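You operate a simulated robot arm through the tools that you are given. There is no shell and no other tool.

Carry out the task below with a simulated two-armed robot. There is one attempt and no reset: what you move stays moved.

TASK
Press the loose tyre home on the feed wheel marked 5.
Fine: one stroke, press slider in; then lever up, slider out, the wheel in its nest; other wheels stay. Where these are worked on the way, their far stop is far enough and under half their travel is too little: press slider.

It is judged by the outcome, as a careful person would: the job done as asked, and still so three seconds after it is handed in. It fails if anything else is knocked over, pushed out of place, dropped, spilled or broken.

THE ROBOT
Two 7-joint arms with fingered hands on one trunk that stands fixed in place. Base frame: the origin is at the foot of the trunk, x ahead of it, y to its left, z up; the work surface is at about z = 780. Readings come in mm, rad, newtons and seconds.
The left shoulder is at [73, 152, 1184], the right one opposite. With the tool pointing down near the work surface each hand reaches from about 100 to 840 mm from the base axis, measured 20 degrees to its own side. Payload 4 kg a hand.
The tool frame of a hand sits at the grasp point between the pads (the TCP): z along the fingers, y along the line on which they close. The tips reach 30 mm beyond it. Largest opening 104 mm; the body of the gripper starts 35 mm behind the TCP. The gripper is a hand of 3 fingers: y runs from the thumb to the fingers, the wrist lies at [-15, -104, -178] in the tool frame, and closing takes about 1.5 s.
Orientation is that of the tool frame in the base frame, as a unit quaternion [x, y, z, w]. With the fingers straight down and the wrist toward the robot, the tool's x, y and z point along [0, 1, 0], [1, 0, 0] and [0, 0, -1] of the base frame.

THE INTERFACE
- The arms move only by the tool nudge_tool. It takes "left_steps", "right_steps" or both (then of equal length, played together; a hand with none holds still); each is a list that holds one entry, the list of rows, each a list of 7 numbers: the gripper command, from -1 (fully open) to 1 (shut), values between in proportion, then the shift along the tool's x, y, z in mm, then the turn, a rotation vector about the tool's x, y, z in rad. In form: [[[jaw, tx, ty, tz, rx, ry, rz], ...]]. A call has 1 to 20 rows; each row shifts and turns the commanded pose from where the row before left it, along the tool's axes as they then stand. Each row takes 0.2 s and may step no farther than 50 mm and 0.15 rad from the row before; otherwise, or with a gripper value out of range, the whole call is refused. A pose out of reach is approached as far as the arm can. The call stops where the force on the tool passes 60 N (or 10 N more than at its start, if that is more) or the arm is blocked; 0.2 s more then pass. Each finger travels about 153 mm/s and halts on what it meets, pressing with about 26 N; the grip force reading is that of the motor and also rises with nothing between the fingers. The clock runs only during rows and for 0.2 s after the last one: add rows that do not move to give the fingers time. The reply holds the time, the measured pose of the TCP, the force on the tool along the base axes, the opening and the grip force, in the units named above and with some noise, with the torque about the TCP (base axes, N m) and any sound that the robot's microphone picked up.
- Cameras (640 x 400 px; columns grow to the right, rows downward): "scene" is now at [127.4, -51.6, 1411.2]; the picture's right is [-0.54, -0.84, -0.00], its down [-0.50, 0.32, -0.81] and it looks along [0.68, -0.44, -0.59] (base axes); focal length 302 px, centre (320, 200). "left" rides on the left gripper at [-64, -94, -117] in its tool frame; the picture's right is [-0.72, -0.33, 0.61], its down [0.64, -0.65, 0.41] and it looks along [0.27, 0.68, 0.68] (tool axes); focal length 238 px, centre (320, 200). "right" rides on the right gripper at [64, -94, -117] in its tool frame; the picture's right is [-0.72, 0.33, -0.61], its down [-0.64, -0.65, 0.40] and it looks along [-0.27, 0.68, 0.68] (tool axes); focal length 238 px, centre (320, 200). There is no depth. A picture from a camera that has moved, and an enlarged one, comes with that camera's place and axes in the base frame and with its lens.
- camera(camera): a new picture of that camera. No time passes.
- lift_body(by): slides the trunk up (or, below 0, down) by that many mm; the arms and the scene camera ride with it, the base frame stays. It gives what a move gives, with no picture.
- grasp_type(shape, hand): the hand has 3 fingers and takes this shape, open, in about a second: jaw (thumb against the fingers, like two jaws); tri (thumb and two fingers); tip (a fingertip pinch); poke (one finger out to press); point (the index stretched); flat (the hand flat); cup (the hand cupped); fist (a fist). The gripper value then closes the fingers along that shape, each until it touches; the sizes above hold for jaw. It gives what a move gives, with no picture.
- turn_head(pan, tilt): turns the head with the scene camera to pan (to the left, within 1.501 rad either way) and tilt (down, from -0.506 to 1.204), counted from straight ahead of the robot. It gives what a move gives.
- inspect(camera, box): a new picture of the part [left, top, right, bottom] of that camera's present view, enlarged. No time passes.
- close_job(): hands the job in; it is judged then, once.

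Nothing tells you positions but the pictures and the camera data. Unless the task says otherwise, let go and move clear before handing in.

The tools are called after ">>>" by a JSON object that holds its "op" and its "data". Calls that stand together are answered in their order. nudge_tool: Moves the arms, as the interface text tells. Its arguments: {"type":"object","properties":{"left_steps":{"type":"array","items":{"type":"array","items":{"type":"array","items":{"type":"number"}}}},"right_steps":{"type":"array","items":{"type":"array","items":{"type":"array","items":{"type":"number"}}}}},"required":[]} The other tools are called the same way: lift_body (by) slides the trunk up or down; grasp_type (shape, hand) gives the hand a shape; turn_head (pan, tilt) turns the head that bears the scene camera; camera (camera) takes a picture; inspect (camera, box) takes an enlarged picture of a part of a camera's view; close_job () hands the job in.

At the start:

```text
time_s: 0.0
left_eef_pos: [625.8, -69.4, 1195.3]
left_tool_rot: [0.707, 0.707, -0.001, 0.0]
left_ft_force: [-0.6, 0.7, -0.1]
left_wrist_torque: [0.0, -0.02, 0.03]
left_opening: 103.6
left_finger_force: 0.0
left_shape: jaw
right_eef_pos: [383.3, -477.5, 1138.9]
right_tool_rot: [0.707, 0.707, 0.0, -0.002]
right_ft_force: [0.7, 0.1, -0.6]
right_wrist_torque: [-0.01, -0.02, 0.01]
right_opening: 103.6
right_finger_force: 0.0
right_shape: jaw
trunk travel left (down, up): [-600.0, 340.0]
head pan, tilt: [-0.572, 0.632]
```

scene: 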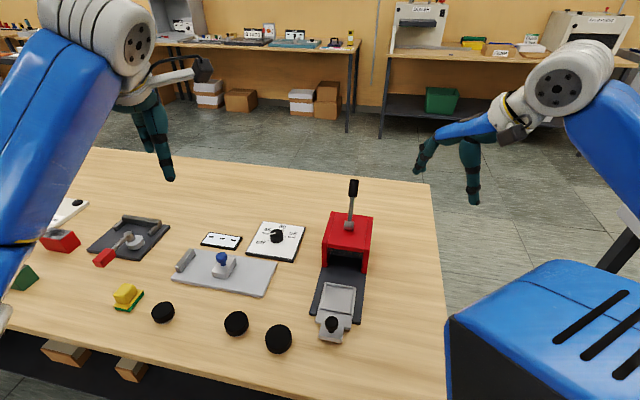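
right: 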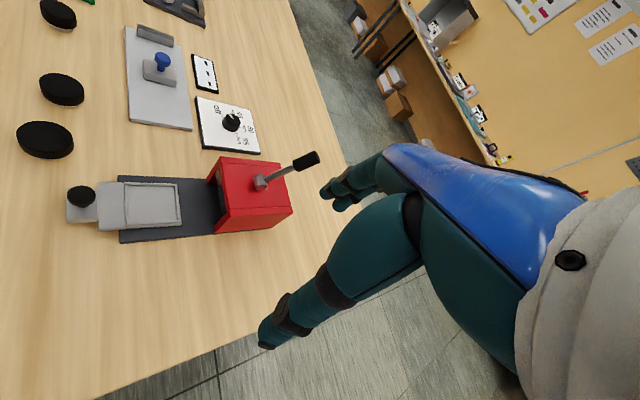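
left: 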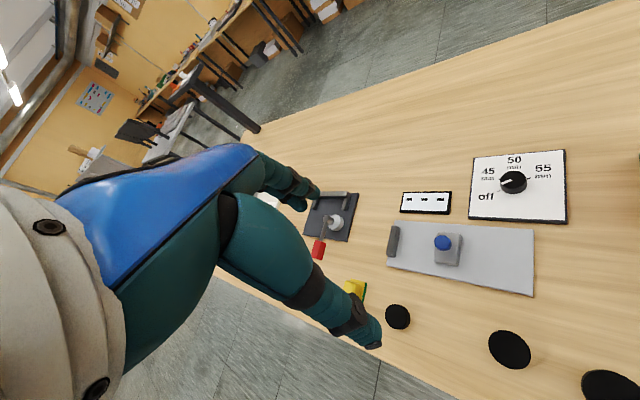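

I see a table with a red press (lever on top, grey slider drawn out in front), a dial marked off/45/50/55, a gauge-like plate with a blue knob, three black wheels, and other items. I'll look closer before moving anything.

>>> {"op": "inspect", "data": {"camera": "scene", "box": [280, 170, 400, 350]}}

>>> {"op": "inspect", "data": {"camera": "scene", "box": [80, 200, 320, 360]}}

>>> {"op": "inspect", "data": {"camera": "right", "box": [0, 0, 330, 260]}}

>>> {"op": "inspect", "data": {"camera": "left", "box": [290, 130, 640, 400]}}

```text
2.22 times, centred on (340, 260) of scene
camera zoom: at [127.4, -51.6, 1411.2], right [-0.54, -0.84, 0.0], down [-0.5, 0.32, -0.81], along [0.68, -0.44, -0.59], focal length 670 px, centre (276, 67)
```

zoom: 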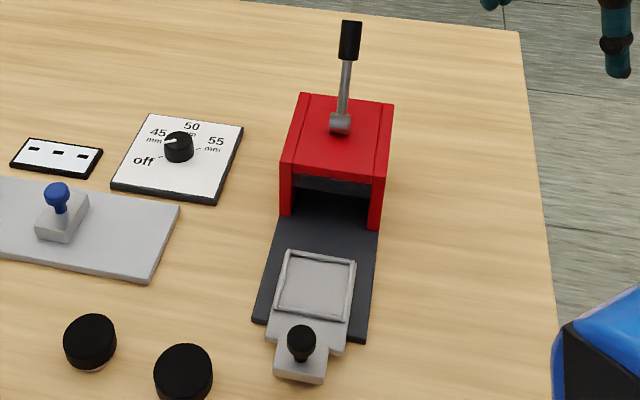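

```text
2.50 times, centred on (200, 280) of scene
camera zoom: at [127.4, -51.6, 1411.2], right [-0.54, -0.84, 0.0], down [-0.5, 0.32, -0.81], along [0.68, -0.44, -0.59], focal length 754 px, centre (620, 0)
```

zoom: 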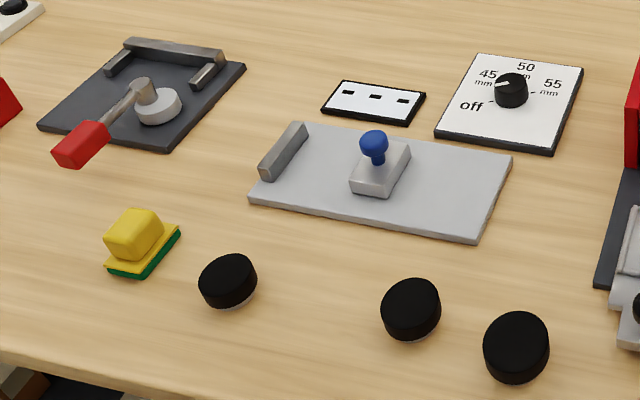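

```text
1.54 times, centred on (165, 130) of right
camera zoom: at [289.4, -413.0, 1254.2], right [0.33, -0.72, 0.61], down [-0.65, -0.64, -0.4], along [0.68, -0.27, -0.68], focal length 367 px, centre (558, 308)
```

zoom: 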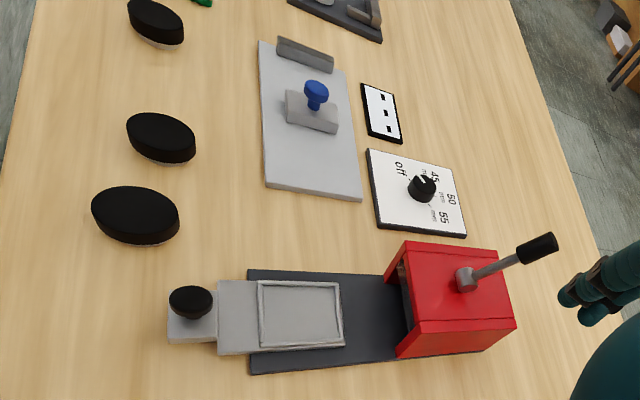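

```text
1.48 times, centred on (465, 265) of left
camera zoom: at [533.3, -135.4, 1311.3], right [-0.33, -0.72, -0.61], down [-0.65, 0.64, -0.4], along [0.68, 0.27, -0.68], focal length 353 px, centre (105, 104)
```

zoom: 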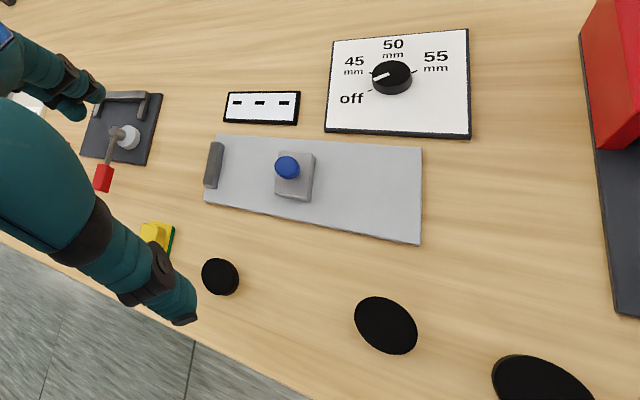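

The wheels look identical from here, so I need to find the mark "5". I'll enlarge each wheel and the other fixtures.

>>> {"op": "inspect", "data": {"camera": "scene", "box": [145, 295, 185, 325]}}

>>> {"op": "inspect", "data": {"camera": "scene", "box": [215, 305, 305, 361]}}

>>> {"op": "inspect", "data": {"camera": "right", "box": [0, 60, 100, 170]}}

>>> {"op": "inspect", "data": {"camera": "left", "box": [370, 290, 640, 400]}}

>>> {"op": "inspect", "data": {"camera": "left", "box": [390, 140, 580, 300]}}

```text
13.33 times, centred on (165, 310) of scene
camera zoom: at [127.4, -51.6, 1411.2], right [-0.54, -0.84, 0.0], down [-0.5, 0.32, -0.81], along [0.68, -0.44, -0.59], focal length 4023 px, centre (2387, -1267)
```

zoom: 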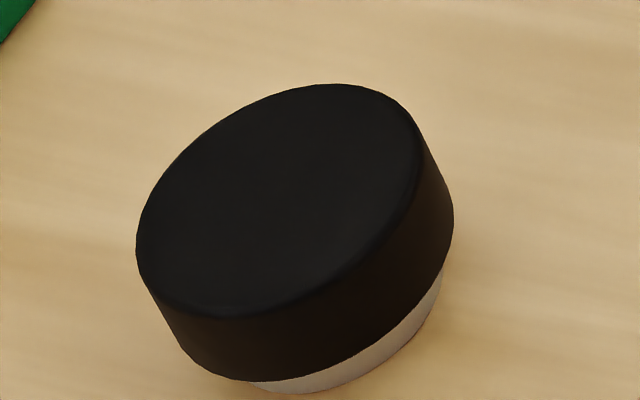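

```text
7.11 times, centred on (260, 333) of scene
camera zoom: at [127.4, -51.6, 1411.2], right [-0.54, -0.84, 0.0], down [-0.5, 0.32, -0.81], along [0.68, -0.44, -0.59], focal length 2146 px, centre (747, -746)
```

zoom: 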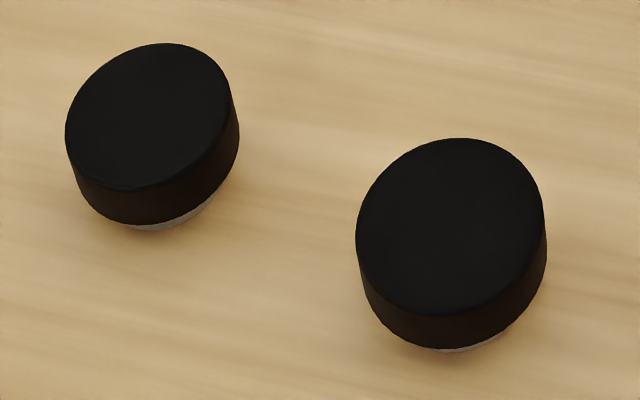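

```text
3.64 times, centred on (50, 115) of right
camera zoom: at [289.4, -413.0, 1254.2], right [0.33, -0.72, 0.61], down [-0.65, -0.64, -0.4], along [0.68, -0.27, -0.68], focal length 867 px, centre (1302, 509)
```

zoom: 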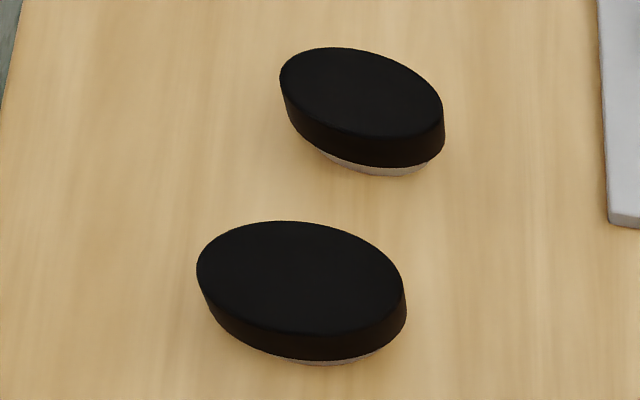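

```text
2.37 times, centred on (505, 345) of left
camera zoom: at [533.3, -135.4, 1311.3], right [-0.33, -0.72, -0.61], down [-0.65, 0.64, -0.4], along [0.68, 0.27, -0.68], focal length 565 px, centre (-118, -144)
```

zoom: 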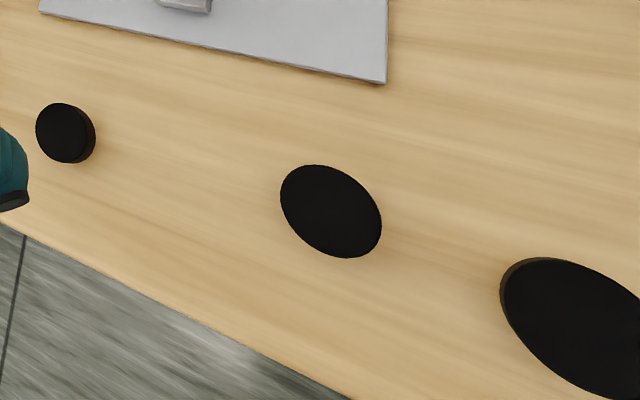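

```text
2.50 times, centred on (485, 220) of left
camera zoom: at [533.3, -135.4, 1311.3], right [-0.33, -0.72, -0.61], down [-0.65, 0.64, -0.4], along [0.68, 0.27, -0.68], focal length 596 px, centre (-92, 150)
```

zoom: 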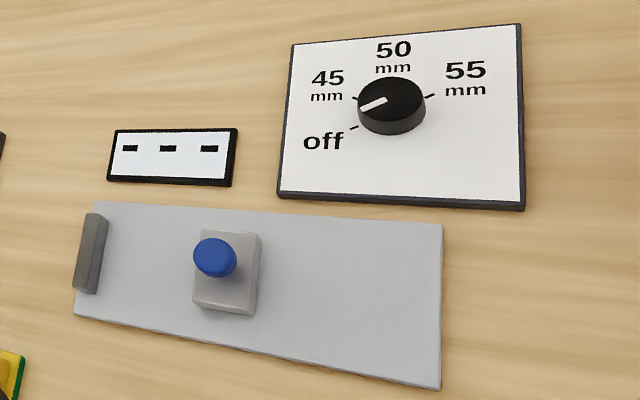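

The wheel tops are plain, so the mark is likely on the side or underside. I'll look over the whole table with the head before planning.

>>> {"op": "turn_head", "data": {"pan": 0.0, "tilt": 0.75}}

>>> {"op": "camera", "data": {"camera": "scene"}}

```text
time_s: 1.0
left_eef_pos: [625.4, -68.2, 1194.6]
left_tool_rot: [0.707, 0.707, -0.001, 0.001]
left_ft_force: [-0.4, -0.4, 0.4]
left_wrist_torque: [-0.02, 0.02, 0.0]
left_opening: 103.5
left_finger_force: 0.0
left_shape: jaw
right_eef_pos: [381.9, -475.5, 1139.9]
right_tool_rot: [0.707, 0.707, 0.0, -0.001]
right_ft_force: [0.1, 0.6, 1.3]
right_wrist_torque: [0.0, -0.01, -0.02]
right_opening: 103.5
right_finger_force: 0.1
right_shape: jaw
trunk travel left (down, up): [-600.0, 340.0]
head pan, tilt: [0.0, 0.75]
```

```text
taken
camera scene: at [136.7, -4.2, 1401.2], right [0.0, -1.0, 0.0], down [-0.68, 0.0, -0.73], along [0.73, 0.0, -0.68], focal length 302 px, centre (320, 200)
```

scene: 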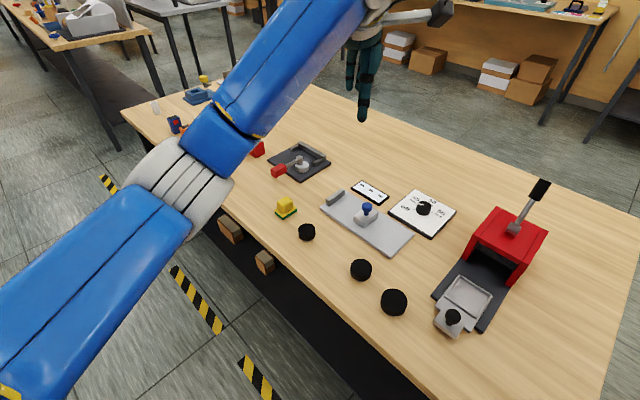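

>>> {"op": "inspect", "data": {"camera": "scene", "box": [400, 170, 570, 340]}}

>>> {"op": "inspect", "data": {"camera": "scene", "box": [310, 170, 470, 270]}}

>>> {"op": "inspect", "data": {"camera": "scene", "box": [240, 130, 350, 250]}}

>>> {"op": "inspect", "data": {"camera": "scene", "box": [340, 245, 420, 325]}}

```text
2.35 times, centred on (485, 255) of scene
camera zoom: at [136.7, -4.2, 1401.2], right [0.0, -1.0, 0.0], down [-0.68, 0.0, -0.73], along [0.73, 0.0, -0.68], focal length 710 px, centre (-68, 71)
```

zoom: 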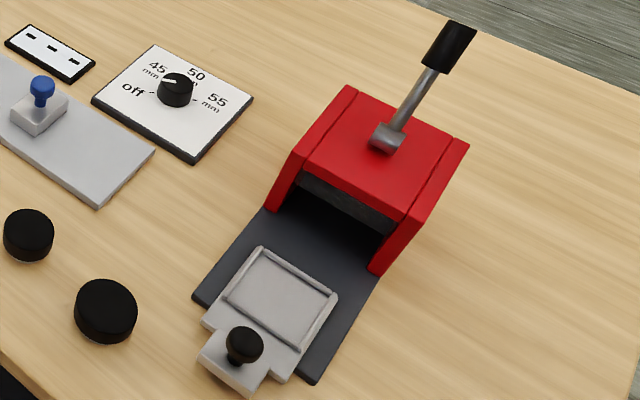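

```text
4.00 times, centred on (390, 220) of scene
camera zoom: at [136.7, -4.2, 1401.2], right [0.0, -1.0, 0.0], down [-0.68, 0.0, -0.73], along [0.73, 0.0, -0.68], focal length 1207 px, centre (40, 120)
```

zoom: 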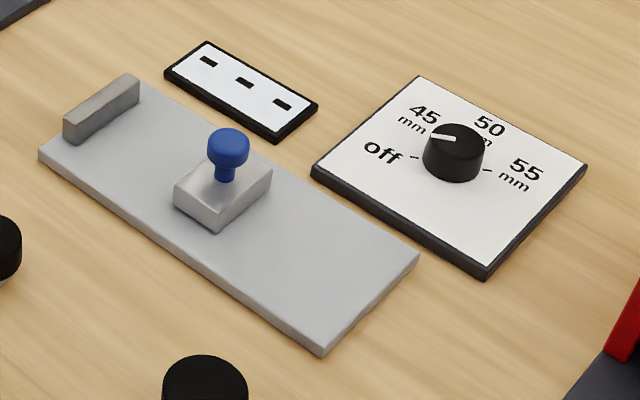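

```text
3.33 times, centred on (295, 190) of scene
camera zoom: at [136.7, -4.2, 1401.2], right [0.0, -1.0, 0.0], down [-0.68, 0.0, -0.73], along [0.73, 0.0, -0.68], focal length 1006 px, centre (403, 233)
```

zoom: 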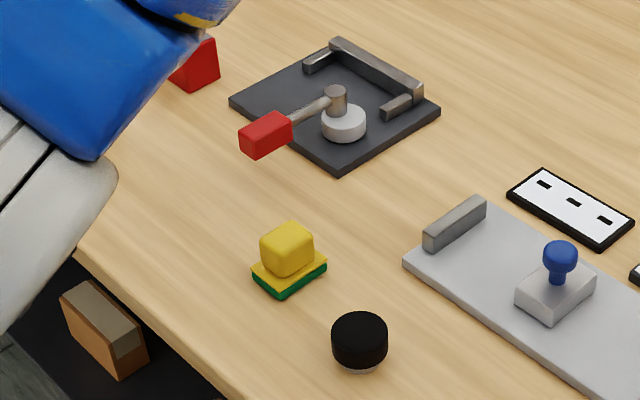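

```text
5.00 times, centred on (380, 285) of scene
camera zoom: at [136.7, -4.2, 1401.2], right [0.0, -1.0, 0.0], down [-0.68, 0.0, -0.73], along [0.73, 0.0, -0.68], focal length 1509 px, centre (20, -225)
```

zoom: 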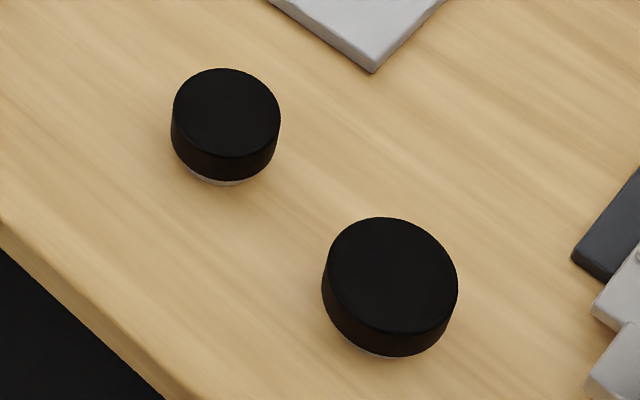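

The table sits turned about 45° to the robot, with the three wheels A (663, 31), B (546, -101) and C (464, -164), which look about 45, 50 and 55 mm across. I'll swing the left hand to the left and turn it so its camera sees the wheels' other sides.

>>> {"op": "nudge_tool", "data": {"left_steps": [[[-1, 35, 1, 36, 0, 0, 0], [-1, 35, 1, 36, 0, 0, 0], [-1, 35, 1, 36, 0, 0, 0], [-1, 35, 1, 36, 0, 0, 0], [-1, 35, 1, 36, 0, 0, 0], [-1, 35, 1, 36, 0, 0, 0], [-1, 35, 1, 36, 0, 0, 0], [-1, 0, 0, 0, 0, 0, 0.143], [-1, 0, 0, 0, 0, 0, 0.143], [-1, 0, 0, 0, 0, 0, 0.143], [-1, 0, 0, 0, 0, 0, 0.143], [-1, 0, 0, 0, 0, 0, 0.143], [-1, 0, 0, 0, 0, 0, 0.143], [-1, 0, 0, 0, 0, 0, 0.143], [-1, 0, 0, 0, 0, 0, 0.143], [-1, 0, 0, 0, 0, 0, 0.143], [-1, 0, 0, 0, 0, 0, 0.143], [-1, 0, 0, 0, 0, 0, 0.143], [-1, 0, 0, 0, 0, 0, 0]]]}}

>>> {"op": "camera", "data": {"camera": "left"}}

>>> {"op": "camera", "data": {"camera": "scene"}}

```text
refused: row 1 steps farther than a row can; nothing moved
```

```text
taken
camera left: at [531.9, -133.6, 1312.2], right [-0.33, -0.72, -0.61], down [-0.65, 0.64, -0.4], along [0.68, 0.27, -0.68], focal length 238 px, centre (320, 200)
```

left: 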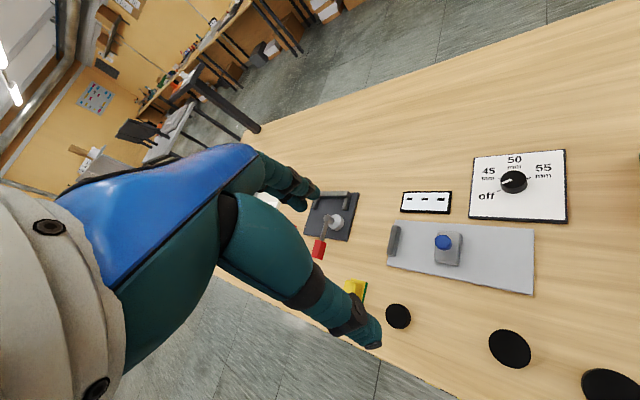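

```text
taken
camera scene: at [136.7, -4.2, 1401.2], right [0.0, -1.0, 0.0], down [-0.68, 0.0, -0.73], along [0.73, 0.0, -0.68], focal length 302 px, centre (320, 200)
```

scene: 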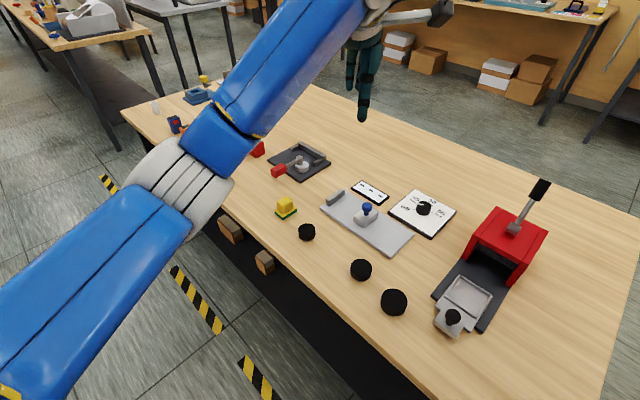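

The first row was just over the 50 mm limit, so nothing moved. I'll send the same move in smaller steps.

>>> {"op": "nudge_tool", "data": {"left_steps": [[[-1, 30, 1, 33, 0, 0, 0], [-1, 30, 1, 33, 0, 0, 0], [-1, 30, 1, 33, 0, 0, 0], [-1, 30, 1, 33, 0, 0, 0], [-1, 30, 1, 33, 0, 0, 0], [-1, 30, 1, 33, 0, 0, 0], [-1, 30, 1, 33, 0, 0, 0], [-1, 30, 1, 33, 0, 0, 0], [-1, 0, 0, 0, 0, 0, 0.143], [-1, 0, 0, 0, 0, 0, 0.143], [-1, 0, 0, 0, 0, 0, 0.143], [-1, 0, 0, 0, 0, 0, 0.143], [-1, 0, 0, 0, 0, 0, 0.143], [-1, 0, 0, 0, 0, 0, 0.143], [-1, 0, 0, 0, 0, 0, 0.143], [-1, 0, 0, 0, 0, 0, 0.143], [-1, 0, 0, 0, 0, 0, 0.143], [-1, 0, 0, 0, 0, 0, 0.143], [-1, 0, 0, 0, 0, 0, 0.143], [-1, 0, 0, 0, 0, 0, 0]]]}}

>>> {"op": "camera", "data": {"camera": "left"}}

>>> {"op": "camera", "data": {"camera": "scene"}}

```text
time_s: 5.2
left_eef_pos: [632.4, 170.4, 931.1]
left_tool_rot: [1.0, -0.002, -0.001, 0.001]
left_ft_force: [-0.4, -0.7, 0.0]
left_wrist_torque: [0.0, 0.01, -0.04]
left_opening: 103.7
left_finger_force: 0.1
left_shape: jaw
right_eef_pos: [382.2, -476.8, 1138.1]
right_tool_rot: [0.707, 0.707, -0.001, -0.001]
right_ft_force: [1.1, 0.2, 1.2]
right_wrist_torque: [0.04, -0.01, -0.01]
right_opening: 103.6
right_finger_force: 0.1
right_shape: jaw
trunk travel left (down, up): [-600.0, 340.0]
head pan, tilt: [0.0, 0.75]
```

```text
taken
camera left: at [570.6, 264.1, 1047.8], right [-0.72, 0.33, -0.61], down [0.64, 0.65, -0.4], along [0.27, -0.69, -0.68], focal length 238 px, centre (320, 200)
```

left: 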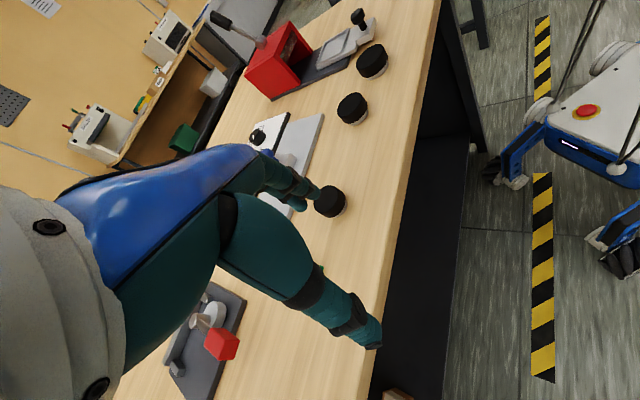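

```text
taken
camera scene: at [136.6, -2.6, 1401.2], right [0.0, -1.0, 0.0], down [-0.68, 0.0, -0.73], along [0.73, 0.0, -0.68], focal length 302 px, centre (320, 200)
```

scene: 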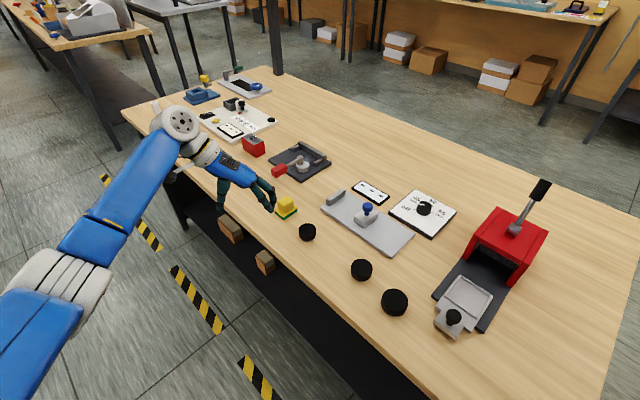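

>>> {"op": "inspect", "data": {"camera": "left", "box": [310, 180, 360, 230]}}

>>> {"op": "inspect", "data": {"camera": "left", "box": [330, 35, 400, 130]}}

>>> {"op": "inspect", "data": {"camera": "left", "box": [200, 0, 400, 160]}}

>>> {"op": "inspect", "data": {"camera": "scene", "box": [150, 60, 350, 220]}}

```text
8.00 times, centred on (335, 205) of left
camera zoom: at [570.6, 264.1, 1047.8], right [-0.72, 0.33, -0.61], down [0.64, 0.65, -0.4], along [0.27, -0.69, -0.68], focal length 1907 px, centre (200, 160)
```

zoom: 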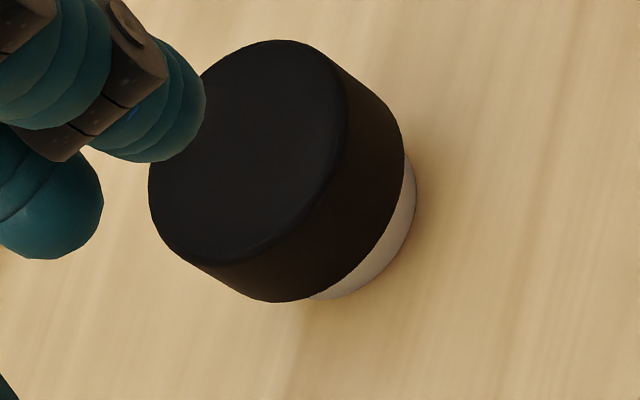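

```text
4.21 times, centred on (365, 82) of left
camera zoom: at [570.6, 264.1, 1047.8], right [-0.72, 0.33, -0.61], down [0.64, 0.65, -0.4], along [0.27, -0.69, -0.68], focal length 1004 px, centre (130, 695)
```

zoom: 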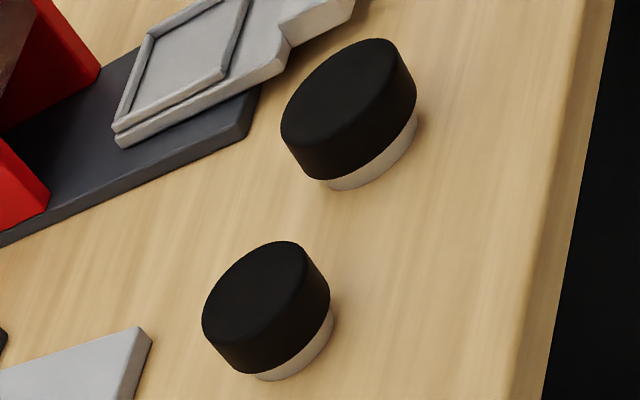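

```text
2.50 times, centred on (300, 80) of left
camera zoom: at [570.6, 264.1, 1047.8], right [-0.72, 0.33, -0.61], down [0.64, 0.65, -0.4], along [0.27, -0.69, -0.68], focal length 596 px, centre (370, 500)
```

zoom: 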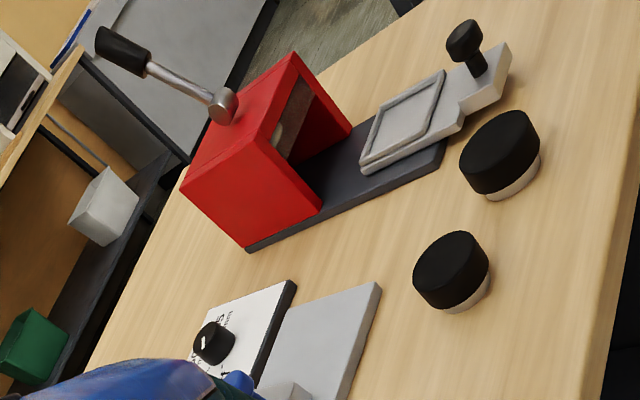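

```text
2.50 times, centred on (250, 140) of scene
camera zoom: at [136.6, -2.6, 1401.2], right [0.0, -1.0, 0.0], down [-0.68, 0.0, -0.73], along [0.73, 0.0, -0.68], focal length 754 px, centre (495, 350)
```

zoom: 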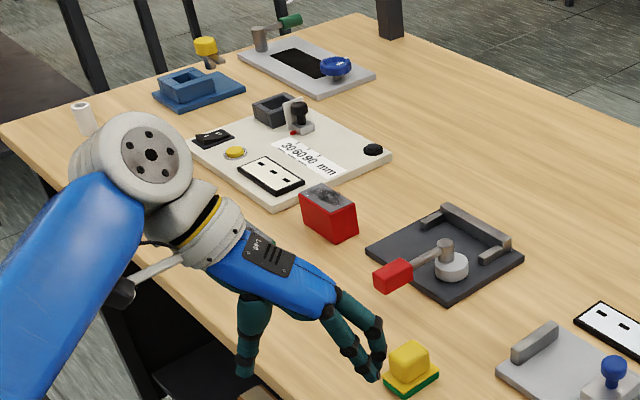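

All three wheels have a black tyre standing proud of a pale hub and no mark on the sides, so the mark must be underneath. I'll bring the left hand over wheel A and turn the right hand so its camera can look sideways at a lifted wheel's underside.

>>> {"op": "nudge_tool", "data": {"left_steps": [[[-1, 7, 36, 8, 0, 0, 0], [-1, 7, 36, 8, 0, 0, 0], [-1, 7, 36, 8, 0, 0, 0], [-1, 7, 34, 7, 0, 0, 0], [-1, 0, 0, 0, 0, 0, 0], [-1, 0, 0, 0, 0, 0, 0], [-1, 0, 0, 0, 0, 0, 0], [-1, 0, 0, 0, 0, 0, 0], [-1, 0, 0, 0, 0, 0, 0], [-1, 0, 0, 0, 0, 0, 0], [-1, 0, 0, 0, 0, 0, 0], [-1, 0, 0, 0, 0, 0, 0], [-1, 0, 0, 0, 0, 0, 0], [-1, 0, 0, 0, 0, 0, 0], [-1, 0, 0, 0, 0, 0, 0], [-1, 0, 0, 0, 0, 0, 0]]], "right_steps": [[[-1, 30, 10, 28, 0, 0, 0], [-1, 30, 10, 28, 0, 0, 0], [-1, 30, 10, 28, 0, 0, 0], [-1, 30, 10, 28, 0, 0, 0], [-1, 27, 8, 26, 0, 0, 0], [-1, 0, 0, 0, 0, 0, -0.143], [-1, 0, 0, 0, 0, 0, -0.143], [-1, 0, 0, 0, 0, 0, -0.143], [-1, 0, 0, 0, 0, 0, -0.143], [-1, 0, 0, 0, 0, 0, -0.143], [-1, 0, 0, 0, 0, 0, -0.143], [-1, 0, 0, 0, 0, 0, -0.143], [-1, 0, 0, 0, 0, 0, -0.143], [-1, 0, 0, 0, 0, 0, -0.143], [-1, 0, 0, 0, 0, 0, -0.143], [-1, 0, 0, 0, 0, 0, -0.143]]]}}

>>> {"op": "camera", "data": {"camera": "left"}}

>>> {"op": "camera", "data": {"camera": "right"}}

>>> {"op": "camera", "data": {"camera": "scene"}}

```text
time_s: 8.6
left_eef_pos: [661.1, 29.0, 897.7]
left_tool_rot: [1.0, -0.001, -0.001, 0.0]
left_ft_force: [0.1, 0.0, -0.1]
left_wrist_torque: [0.0, 0.02, 0.03]
left_opening: 103.7
left_finger_force: 0.0
left_shape: jaw
right_eef_pos: [430.2, -329.5, 1000.2]
right_tool_rot: [-0.002, 1.0, 0.001, 0.0]
right_ft_force: [-1.0, -0.4, -0.2]
right_wrist_torque: [-0.03, -0.02, -0.02]
right_opening: 103.7
right_finger_force: 0.0
right_shape: jaw
trunk travel left (down, up): [-600.0, 340.0]
head pan, tilt: [0.0, 0.75]
```

```text
taken
camera left: at [598.1, 122.0, 1014.5], right [-0.72, 0.33, -0.61], down [0.64, 0.65, -0.4], along [0.27, -0.68, -0.68], focal length 238 px, centre (320, 200)
```

left: 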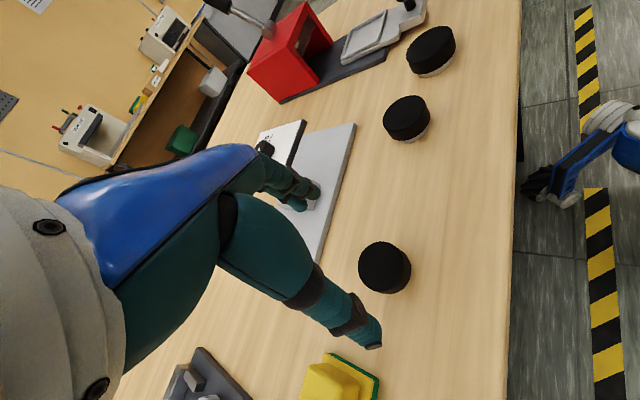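

```text
taken
camera right: at [367.5, -423.2, 1116.2], right [0.72, 0.33, 0.61], down [0.64, -0.65, -0.4], along [0.27, 0.68, -0.68], focal length 238 px, centre (320, 200)
```

right: 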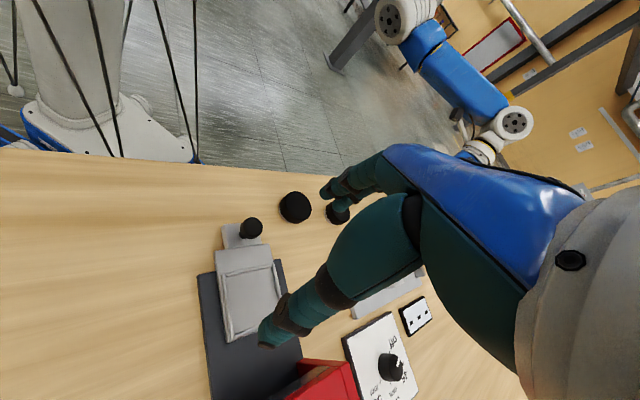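

```text
taken
camera scene: at [138.5, -2.9, 1401.0], right [0.0, -1.0, 0.0], down [-0.68, 0.0, -0.73], along [0.73, 0.0, -0.68], focal length 302 px, centre (320, 200)
```

scene: 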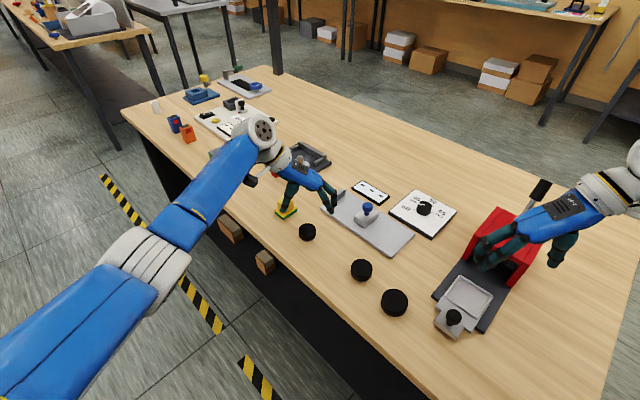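

>>> {"op": "inspect", "data": {"camera": "left", "box": [345, 230, 425, 310]}}

>>> {"op": "inspect", "data": {"camera": "right", "box": [340, 290, 440, 400]}}

>>> {"op": "inspect", "data": {"camera": "scene", "box": [286, 212, 326, 252]}}

```text
5.00 times, centred on (385, 270) of left
camera zoom: at [598.1, 122.0, 1014.5], right [-0.72, 0.33, -0.61], down [0.64, 0.65, -0.4], along [0.27, -0.68, -0.68], focal length 1192 px, centre (-5, -150)
```

zoom: 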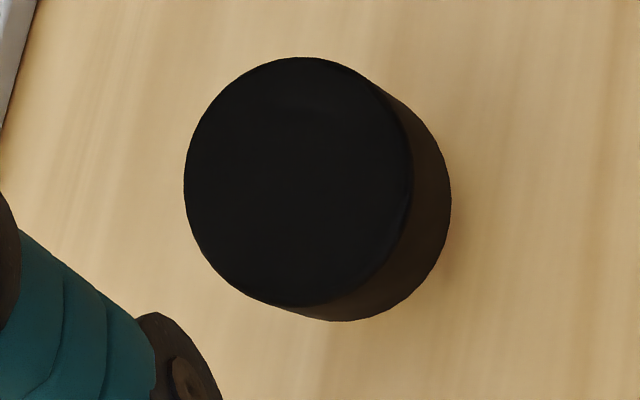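

```text
3.64 times, centred on (390, 345) of right
camera zoom: at [367.5, -423.2, 1116.2], right [0.72, 0.33, 0.61], down [0.64, -0.65, -0.4], along [0.27, 0.68, -0.68], focal length 867 px, centre (66, -327)
```

zoom: 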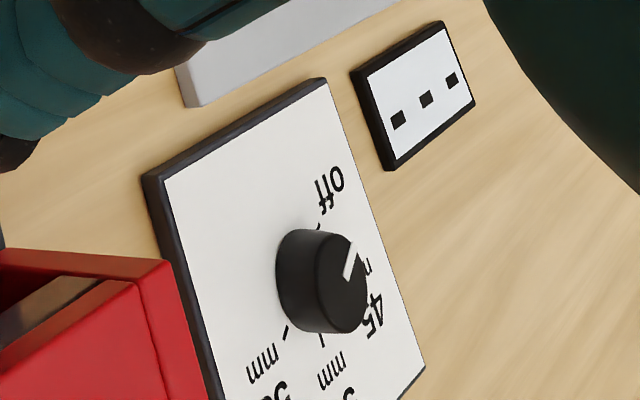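

```text
10.00 times, centred on (306, 232) of scene
camera zoom: at [138.5, -2.9, 1401.0], right [0.0, -1.0, 0.0], down [-0.68, 0.0, -0.73], along [0.73, 0.0, -0.68], focal length 3017 px, centre (460, -120)
```

zoom: 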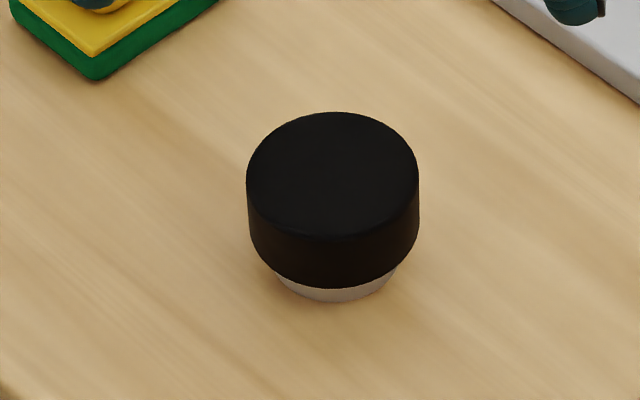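

Wheel A's tyre is about 45 mm across and 19 mm tall, on a narrower hub protruding about 10 mm below, centred near (659, 31). I'll lower the left hand to just above it for a closer alignment check, and pitch the right hand camera level.

>>> {"op": "nudge_tool", "data": {"left_steps": [[[-1, -2.5, -2, 16, 0, 0, 0], [-1, 0, 0, 16, 0, 0, 0], [-1, 0, 0, 13, 0, 0, 0], [-1, 0, 0, 0, 0, 0, 0], [-1, 0, 0, 0, 0, 0, 0], [-1, 0, 0, 0, 0, 0, 0], [-1, 0, 0, 0, 0, 0, 0]]], "right_steps": [[[-1, 0, 0, 0, -0.131, 0, 0], [-1, 0, 0, 0, -0.131, 0, 0], [-1, 0, 0, 0, -0.131, 0, 0], [-1, 0, 0, 0, -0.131, 0, 0], [-1, 0, 0, 0, -0.131, 0, 0], [-1, 0, 0, 0, -0.131, 0, 0], [-1, 0, 0, 0, 0, 0, 0]]]}}

>>> {"op": "camera", "data": {"camera": "left"}}

>>> {"op": "camera", "data": {"camera": "right"}}

>>> {"op": "inspect", "data": {"camera": "scene", "box": [260, 190, 340, 250]}}

```text
time_s: 10.2
left_eef_pos: [658.1, 31.0, 854.2]
left_tool_rot: [1.0, 0.0, 0.0, 0.0]
left_ft_force: [-0.5, -0.2, -0.2]
left_wrist_torque: [-0.01, 0.0, 0.02]
left_opening: 103.6
left_finger_force: 0.1
left_shape: jaw
right_eef_pos: [430.1, -328.5, 1000.6]
right_tool_rot: [-0.001, 0.924, 0.383, -0.001]
right_ft_force: [-0.1, 0.5, 0.8]
right_wrist_torque: [-0.01, 0.0, 0.04]
right_opening: 103.6
right_finger_force: 0.1
right_shape: jaw
trunk travel left (down, up): [-600.0, 340.0]
head pan, tilt: [0.0, 0.75]
```

```text
taken
camera left: at [595.5, 123.9, 972.0], right [-0.72, 0.33, -0.61], down [0.64, 0.65, -0.4], along [0.27, -0.68, -0.68], focal length 238 px, centre (320, 200)
```

left: 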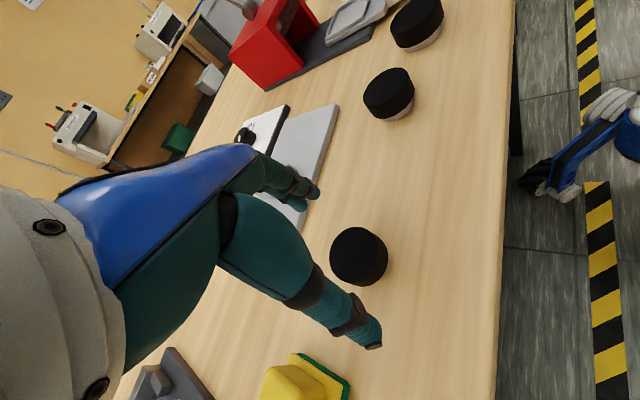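

```text
taken
camera right: at [366.4, -477.6, 1016.0], right [0.72, -0.2, 0.66], down [0.64, -0.17, -0.75], along [0.27, 0.96, 0.01], focal length 238 px, centre (320, 200)
```

right: 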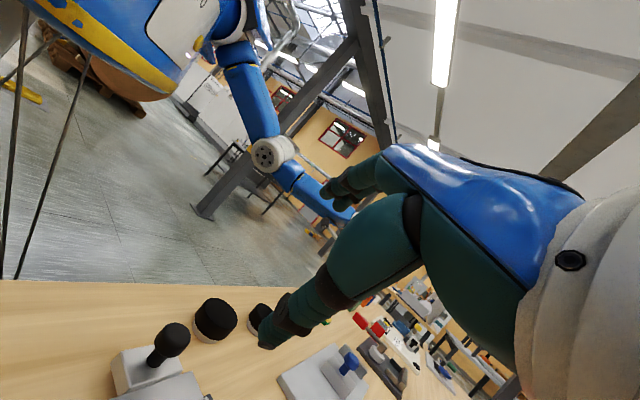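

```text
6.67 times, centred on (300, 220) of scene
camera zoom: at [137.3, -2.9, 1401.1], right [0.0, -1.0, 0.0], down [-0.68, 0.0, -0.73], along [0.73, 0.0, -0.68], focal length 2012 px, centre (453, 67)
```

zoom: 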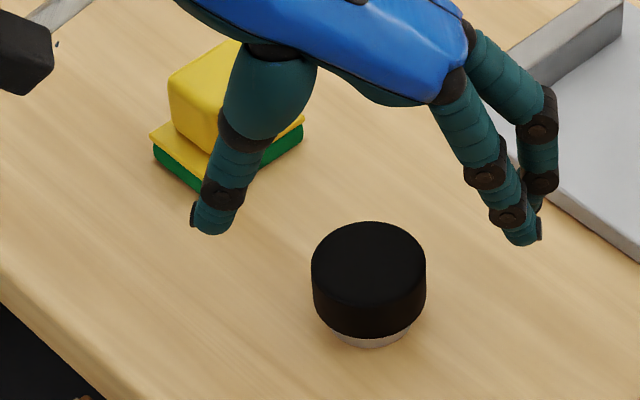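

>>> {"op": "inspect", "data": {"camera": "left", "box": [290, 170, 430, 360]}}

>>> {"op": "inspect", "data": {"camera": "right", "box": [180, 270, 300, 370]}}

```text
2.11 times, centred on (360, 265) of left
camera zoom: at [595.5, 123.9, 972.0], right [-0.72, 0.33, -0.61], down [0.64, 0.65, -0.4], along [0.27, -0.68, -0.68], focal length 502 px, centre (236, 63)
```

zoom: 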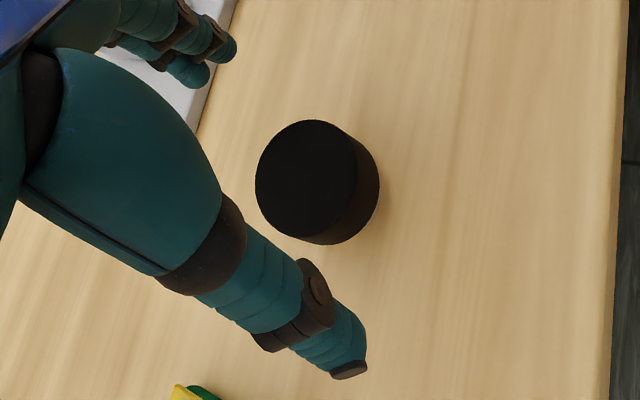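

```text
4.00 times, centred on (240, 320) of right
camera zoom: at [366.4, -477.6, 1016.0], right [0.72, -0.2, 0.66], down [0.64, -0.17, -0.75], along [0.27, 0.96, 0.01], focal length 953 px, centre (640, -280)
```

zoom: 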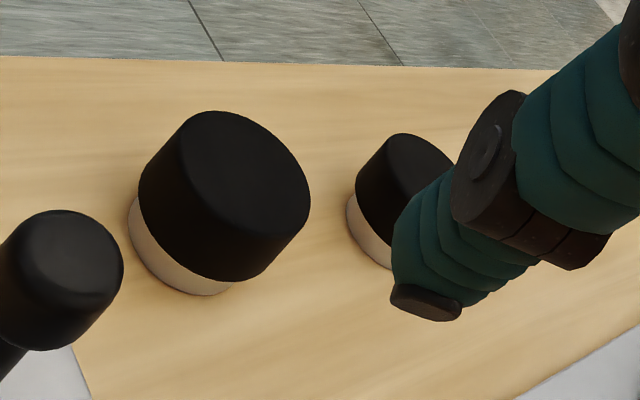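

Both cameras put wheel A near (656, 32). I'll go down, close the left hand gently on its tyre, and lift it a little.

>>> {"op": "nudge_tool", "data": {"left_steps": [[[-1, -2.5, 0, 16, 0, 0, 0], [-1, 0, 0, 16, 0, 0, 0], [-1, 0, 0, 0, 0, 0, 0], [-0.5, 0, 0, 0, 0, 0, 0], [0, 0, 0, 0, 0, 0, 0], [0.3, 0, 0, 0, 0, 0, 0], [0.6, 0, 0, 0, 0, 0, 0], [1, 0, 0, 0, 0, 0, 0], [1, 0, 0, 0, 0, 0, 0], [1, 0, 0, 0, 0, 0, 0], [1, 0, 0, 0, 0, 0, 0]]]}}

>>> {"op": "camera", "data": {"camera": "left"}}

>>> {"op": "inspect", "data": {"camera": "scene", "box": [260, 190, 340, 250]}}

```text
time_s: 12.6
left_eef_pos: [656.2, 31.6, 822.9]
left_tool_rot: [1.0, -0.002, 0.0, 0.0]
left_ft_force: [-0.9, -0.4, 0.2]
left_wrist_torque: [-0.01, 0.0, -0.01]
left_opening: 37.1
left_finger_force: 26.3
left_shape: jaw
right_eef_pos: [431.1, -330.0, 1000.8]
right_tool_rot: [-0.001, 0.924, 0.382, -0.001]
right_ft_force: [-0.5, -0.6, 0.0]
right_wrist_torque: [0.04, -0.01, -0.02]
right_opening: 103.9
right_finger_force: 0.1
right_shape: jaw
trunk travel left (down, up): [-600.0, 340.0]
head pan, tilt: [0.0, 0.75]
```

```text
taken
camera left: at [594.1, 124.1, 940.0], right [-0.72, 0.33, -0.61], down [0.64, 0.65, -0.4], along [0.27, -0.68, -0.68], focal length 238 px, centre (320, 200)
```

left: 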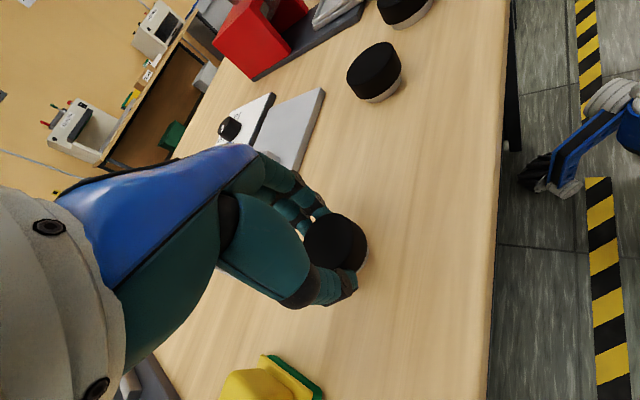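

```text
6.67 times, centred on (300, 220) of scene
camera zoom: at [137.8, -3.1, 1401.0], right [0.0, -1.0, 0.0], down [-0.68, 0.0, -0.73], along [0.73, 0.0, -0.68], focal length 2012 px, centre (453, 67)
```

zoom: 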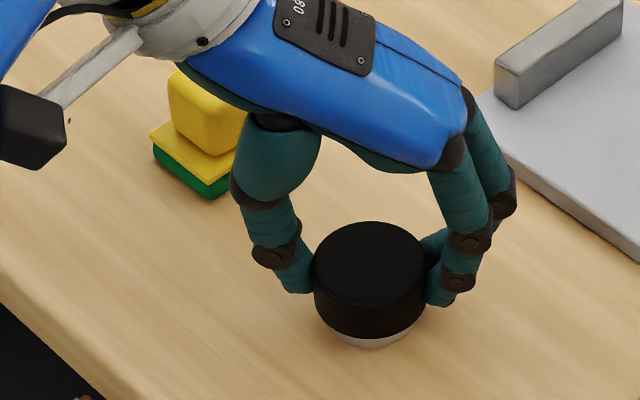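

The grip sits about 7 mm behind the wheel's centre in x, so it could squeeze out. I'll open, shift toward the robot by 7 mm and close again.

>>> {"op": "nudge_tool", "data": {"left_steps": [[[0.2, 0, 0, 0, 0, 0, 0], [-0.3, 0, 0, 0, 0, 0, 0], [-0.6, 0, 0, 0, 0, 0, 0], [-0.6, 0, 0, 0, 0, 0, 0], [-0.6, -7, 0, 0, 0, 0, 0], [-0.3, 0, 0, 0, 0, 0, 0], [0, 0, 0, 0, 0, 0, 0], [0.3, 0, 0, 0, 0, 0, 0], [0.6, 0, 0, 0, 0, 0, 0], [1, 0, 0, 0, 0, 0, 0], [1, 0, 0, 0, 0, 0, 0], [1, 0, 0, 0, 0, 0, 0], [1, 0, 0, 0, 0, 0, 0]]]}}

>>> {"op": "inspect", "data": {"camera": "left", "box": [270, 170, 410, 330]}}

>>> {"op": "inspect", "data": {"camera": "scene", "box": [260, 190, 340, 250]}}

```text
time_s: 15.4
left_eef_pos: [650.1, 31.2, 822.0]
left_tool_rot: [1.0, -0.001, 0.0, 0.0]
left_ft_force: [-0.7, -0.1, 0.0]
left_wrist_torque: [0.0, -0.01, 0.0]
left_opening: 36.9
left_finger_force: 25.7
left_shape: jaw
right_eef_pos: [430.2, -329.3, 1000.1]
right_tool_rot: [-0.001, 0.924, 0.383, 0.0]
right_ft_force: [-0.1, -0.2, -0.5]
right_wrist_torque: [0.0, -0.02, -0.02]
right_opening: 103.5
right_finger_force: 0.1
right_shape: jaw
trunk travel left (down, up): [-600.0, 340.0]
head pan, tilt: [0.0, 0.75]
```

```text
2.50 times, centred on (340, 250) of left
camera zoom: at [586.5, 124.0, 939.8], right [-0.72, 0.33, -0.61], down [0.64, 0.65, -0.4], along [0.27, -0.68, -0.68], focal length 596 px, centre (270, 75)
```

zoom: 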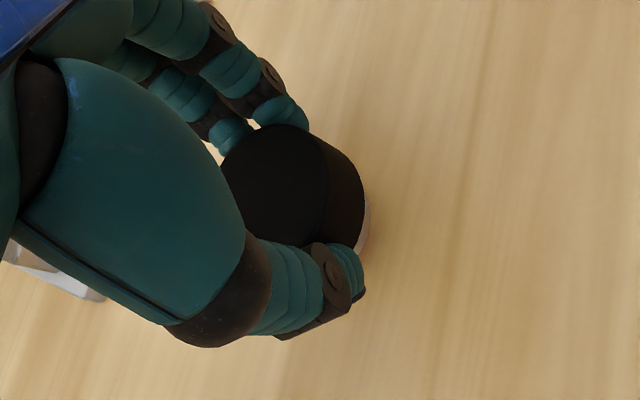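

```text
6.67 times, centred on (300, 220) of scene
camera zoom: at [137.8, -3.0, 1401.0], right [0.0, -1.0, 0.0], down [-0.68, 0.0, -0.73], along [0.73, 0.0, -0.68], focal length 2012 px, centre (453, 67)
```

zoom: 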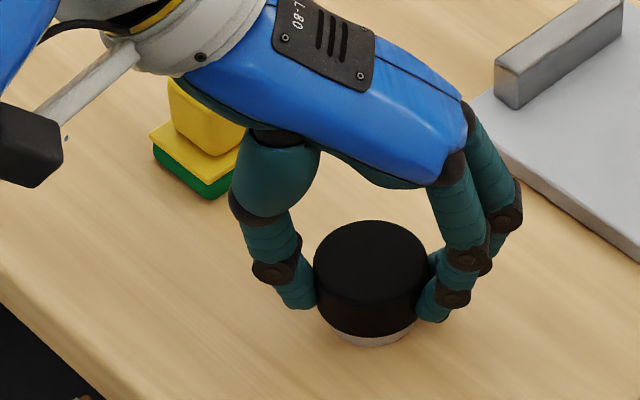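

The wheel is now centred in the grip. I'll lift it straight up, bring it in front of the robot and tip its underside toward the right-hand camera.

>>> {"op": "nudge_tool", "data": {"left_steps": [[[1, 0, 0, -10, 0, 0, 0], [1, 0, 0, -20, 0, 0, 0], [1, 0, 0, -40, 0, 0, 0], [1, 0, 0, -40, 0, 0, 0], [1, -36.7, 0, -28, 0, 0, 0], [1, -36.7, 0, -28, 0, 0, 0], [1, -36.7, 0, -28, 0, 0, 0], [1, -36.7, 0, -28, 0, 0, 0], [1, -36.7, 0, -28, 0, 0, 0], [1, -36.5, 0, -28, 0, 0, 0], [1, 0, 0, 0, -0.143, 0, 0], [1, 0, 0, 0, -0.143, 0, 0], [1, 0, 0, 0, -0.143, 0, 0], [1, 0, 0, 0, -0.143, 0, 0], [1, 0, 0, 0, -0.143, 0, 0], [1, 0, 0, 0, -0.143, 0, 0], [1, 0, 0, 0, -0.143, 0, 0], [1, 0, 0, 0, 0, 0, 0]]]}}

>>> {"op": "camera", "data": {"camera": "right"}}

>>> {"op": "camera", "data": {"camera": "scene"}}

```text
time_s: 19.2
left_eef_pos: [429.3, 32.2, 1101.0]
left_tool_rot: [0.877, -0.001, -0.001, 0.481]
left_ft_force: [0.5, -1.0, -0.8]
left_wrist_torque: [0.01, -0.01, -0.01]
left_opening: 36.9
left_finger_force: 26.1
left_shape: jaw
right_eef_pos: [430.9, -329.0, 999.9]
right_tool_rot: [-0.001, 0.924, 0.383, 0.0]
right_ft_force: [0.5, 0.6, -0.9]
right_wrist_torque: [0.01, 0.03, -0.03]
right_opening: 103.6
right_finger_force: 0.0
right_shape: jaw
trunk travel left (down, up): [-600.0, 340.0]
head pan, tilt: [0.0, 0.75]
```

```text
taken
camera right: at [366.8, -477.7, 1016.0], right [0.72, -0.2, 0.66], down [0.64, -0.17, -0.75], along [0.27, 0.96, 0.0], focal length 238 px, centre (320, 200)
```

right: 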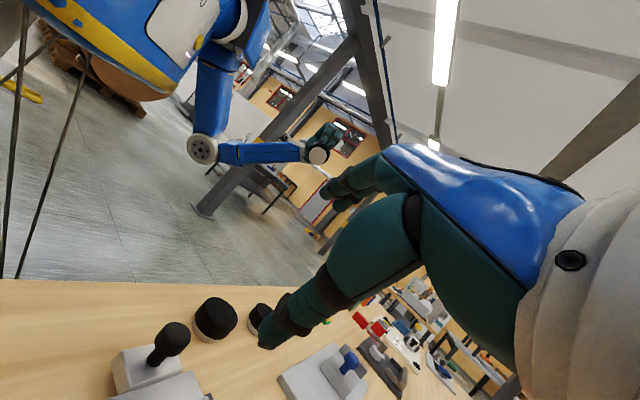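

```text
taken
camera scene: at [136.9, -2.4, 1401.1], right [0.0, -1.0, 0.0], down [-0.68, 0.0, -0.73], along [0.73, 0.0, -0.68], focal length 302 px, centre (320, 200)
```

scene: 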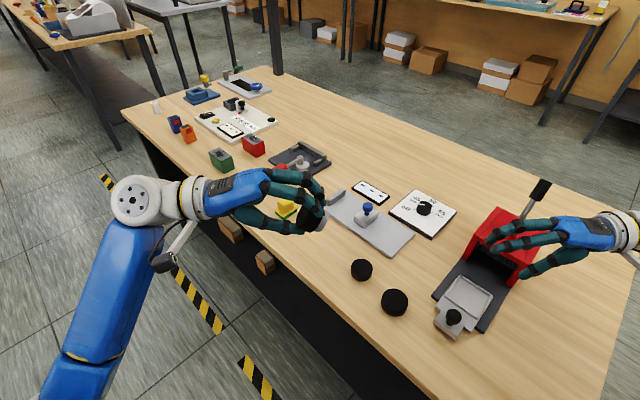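

>>> {"op": "inspect", "data": {"camera": "right", "box": [280, 110, 360, 170]}}

>>> {"op": "inspect", "data": {"camera": "scene", "box": [220, 150, 360, 250]}}

```text
6.67 times, centred on (320, 140) of right
camera zoom: at [366.8, -477.7, 1016.0], right [0.72, -0.2, 0.66], down [0.64, -0.17, -0.75], along [0.27, 0.96, 0.0], focal length 1589 px, centre (320, 600)
```

zoom: 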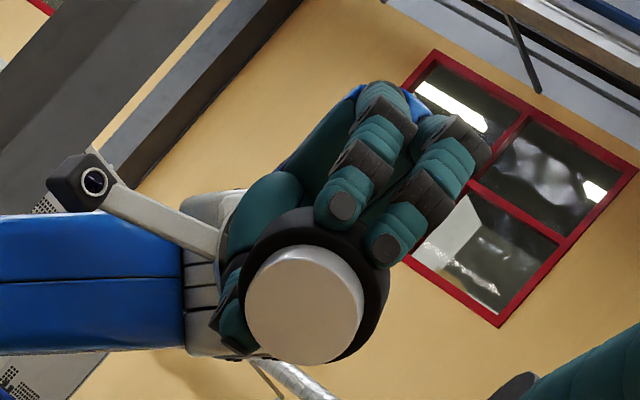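

```text
4.00 times, centred on (290, 200) of scene
camera zoom: at [136.9, -2.4, 1401.1], right [0.0, -1.0, 0.0], down [-0.68, 0.0, -0.73], along [0.73, 0.0, -0.68], focal length 1207 px, centre (440, 200)
```

zoom: 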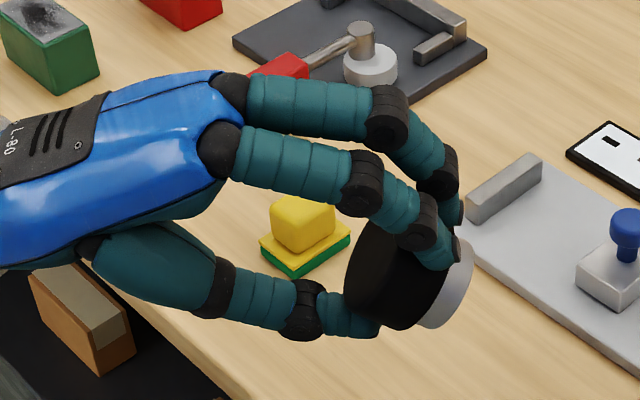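

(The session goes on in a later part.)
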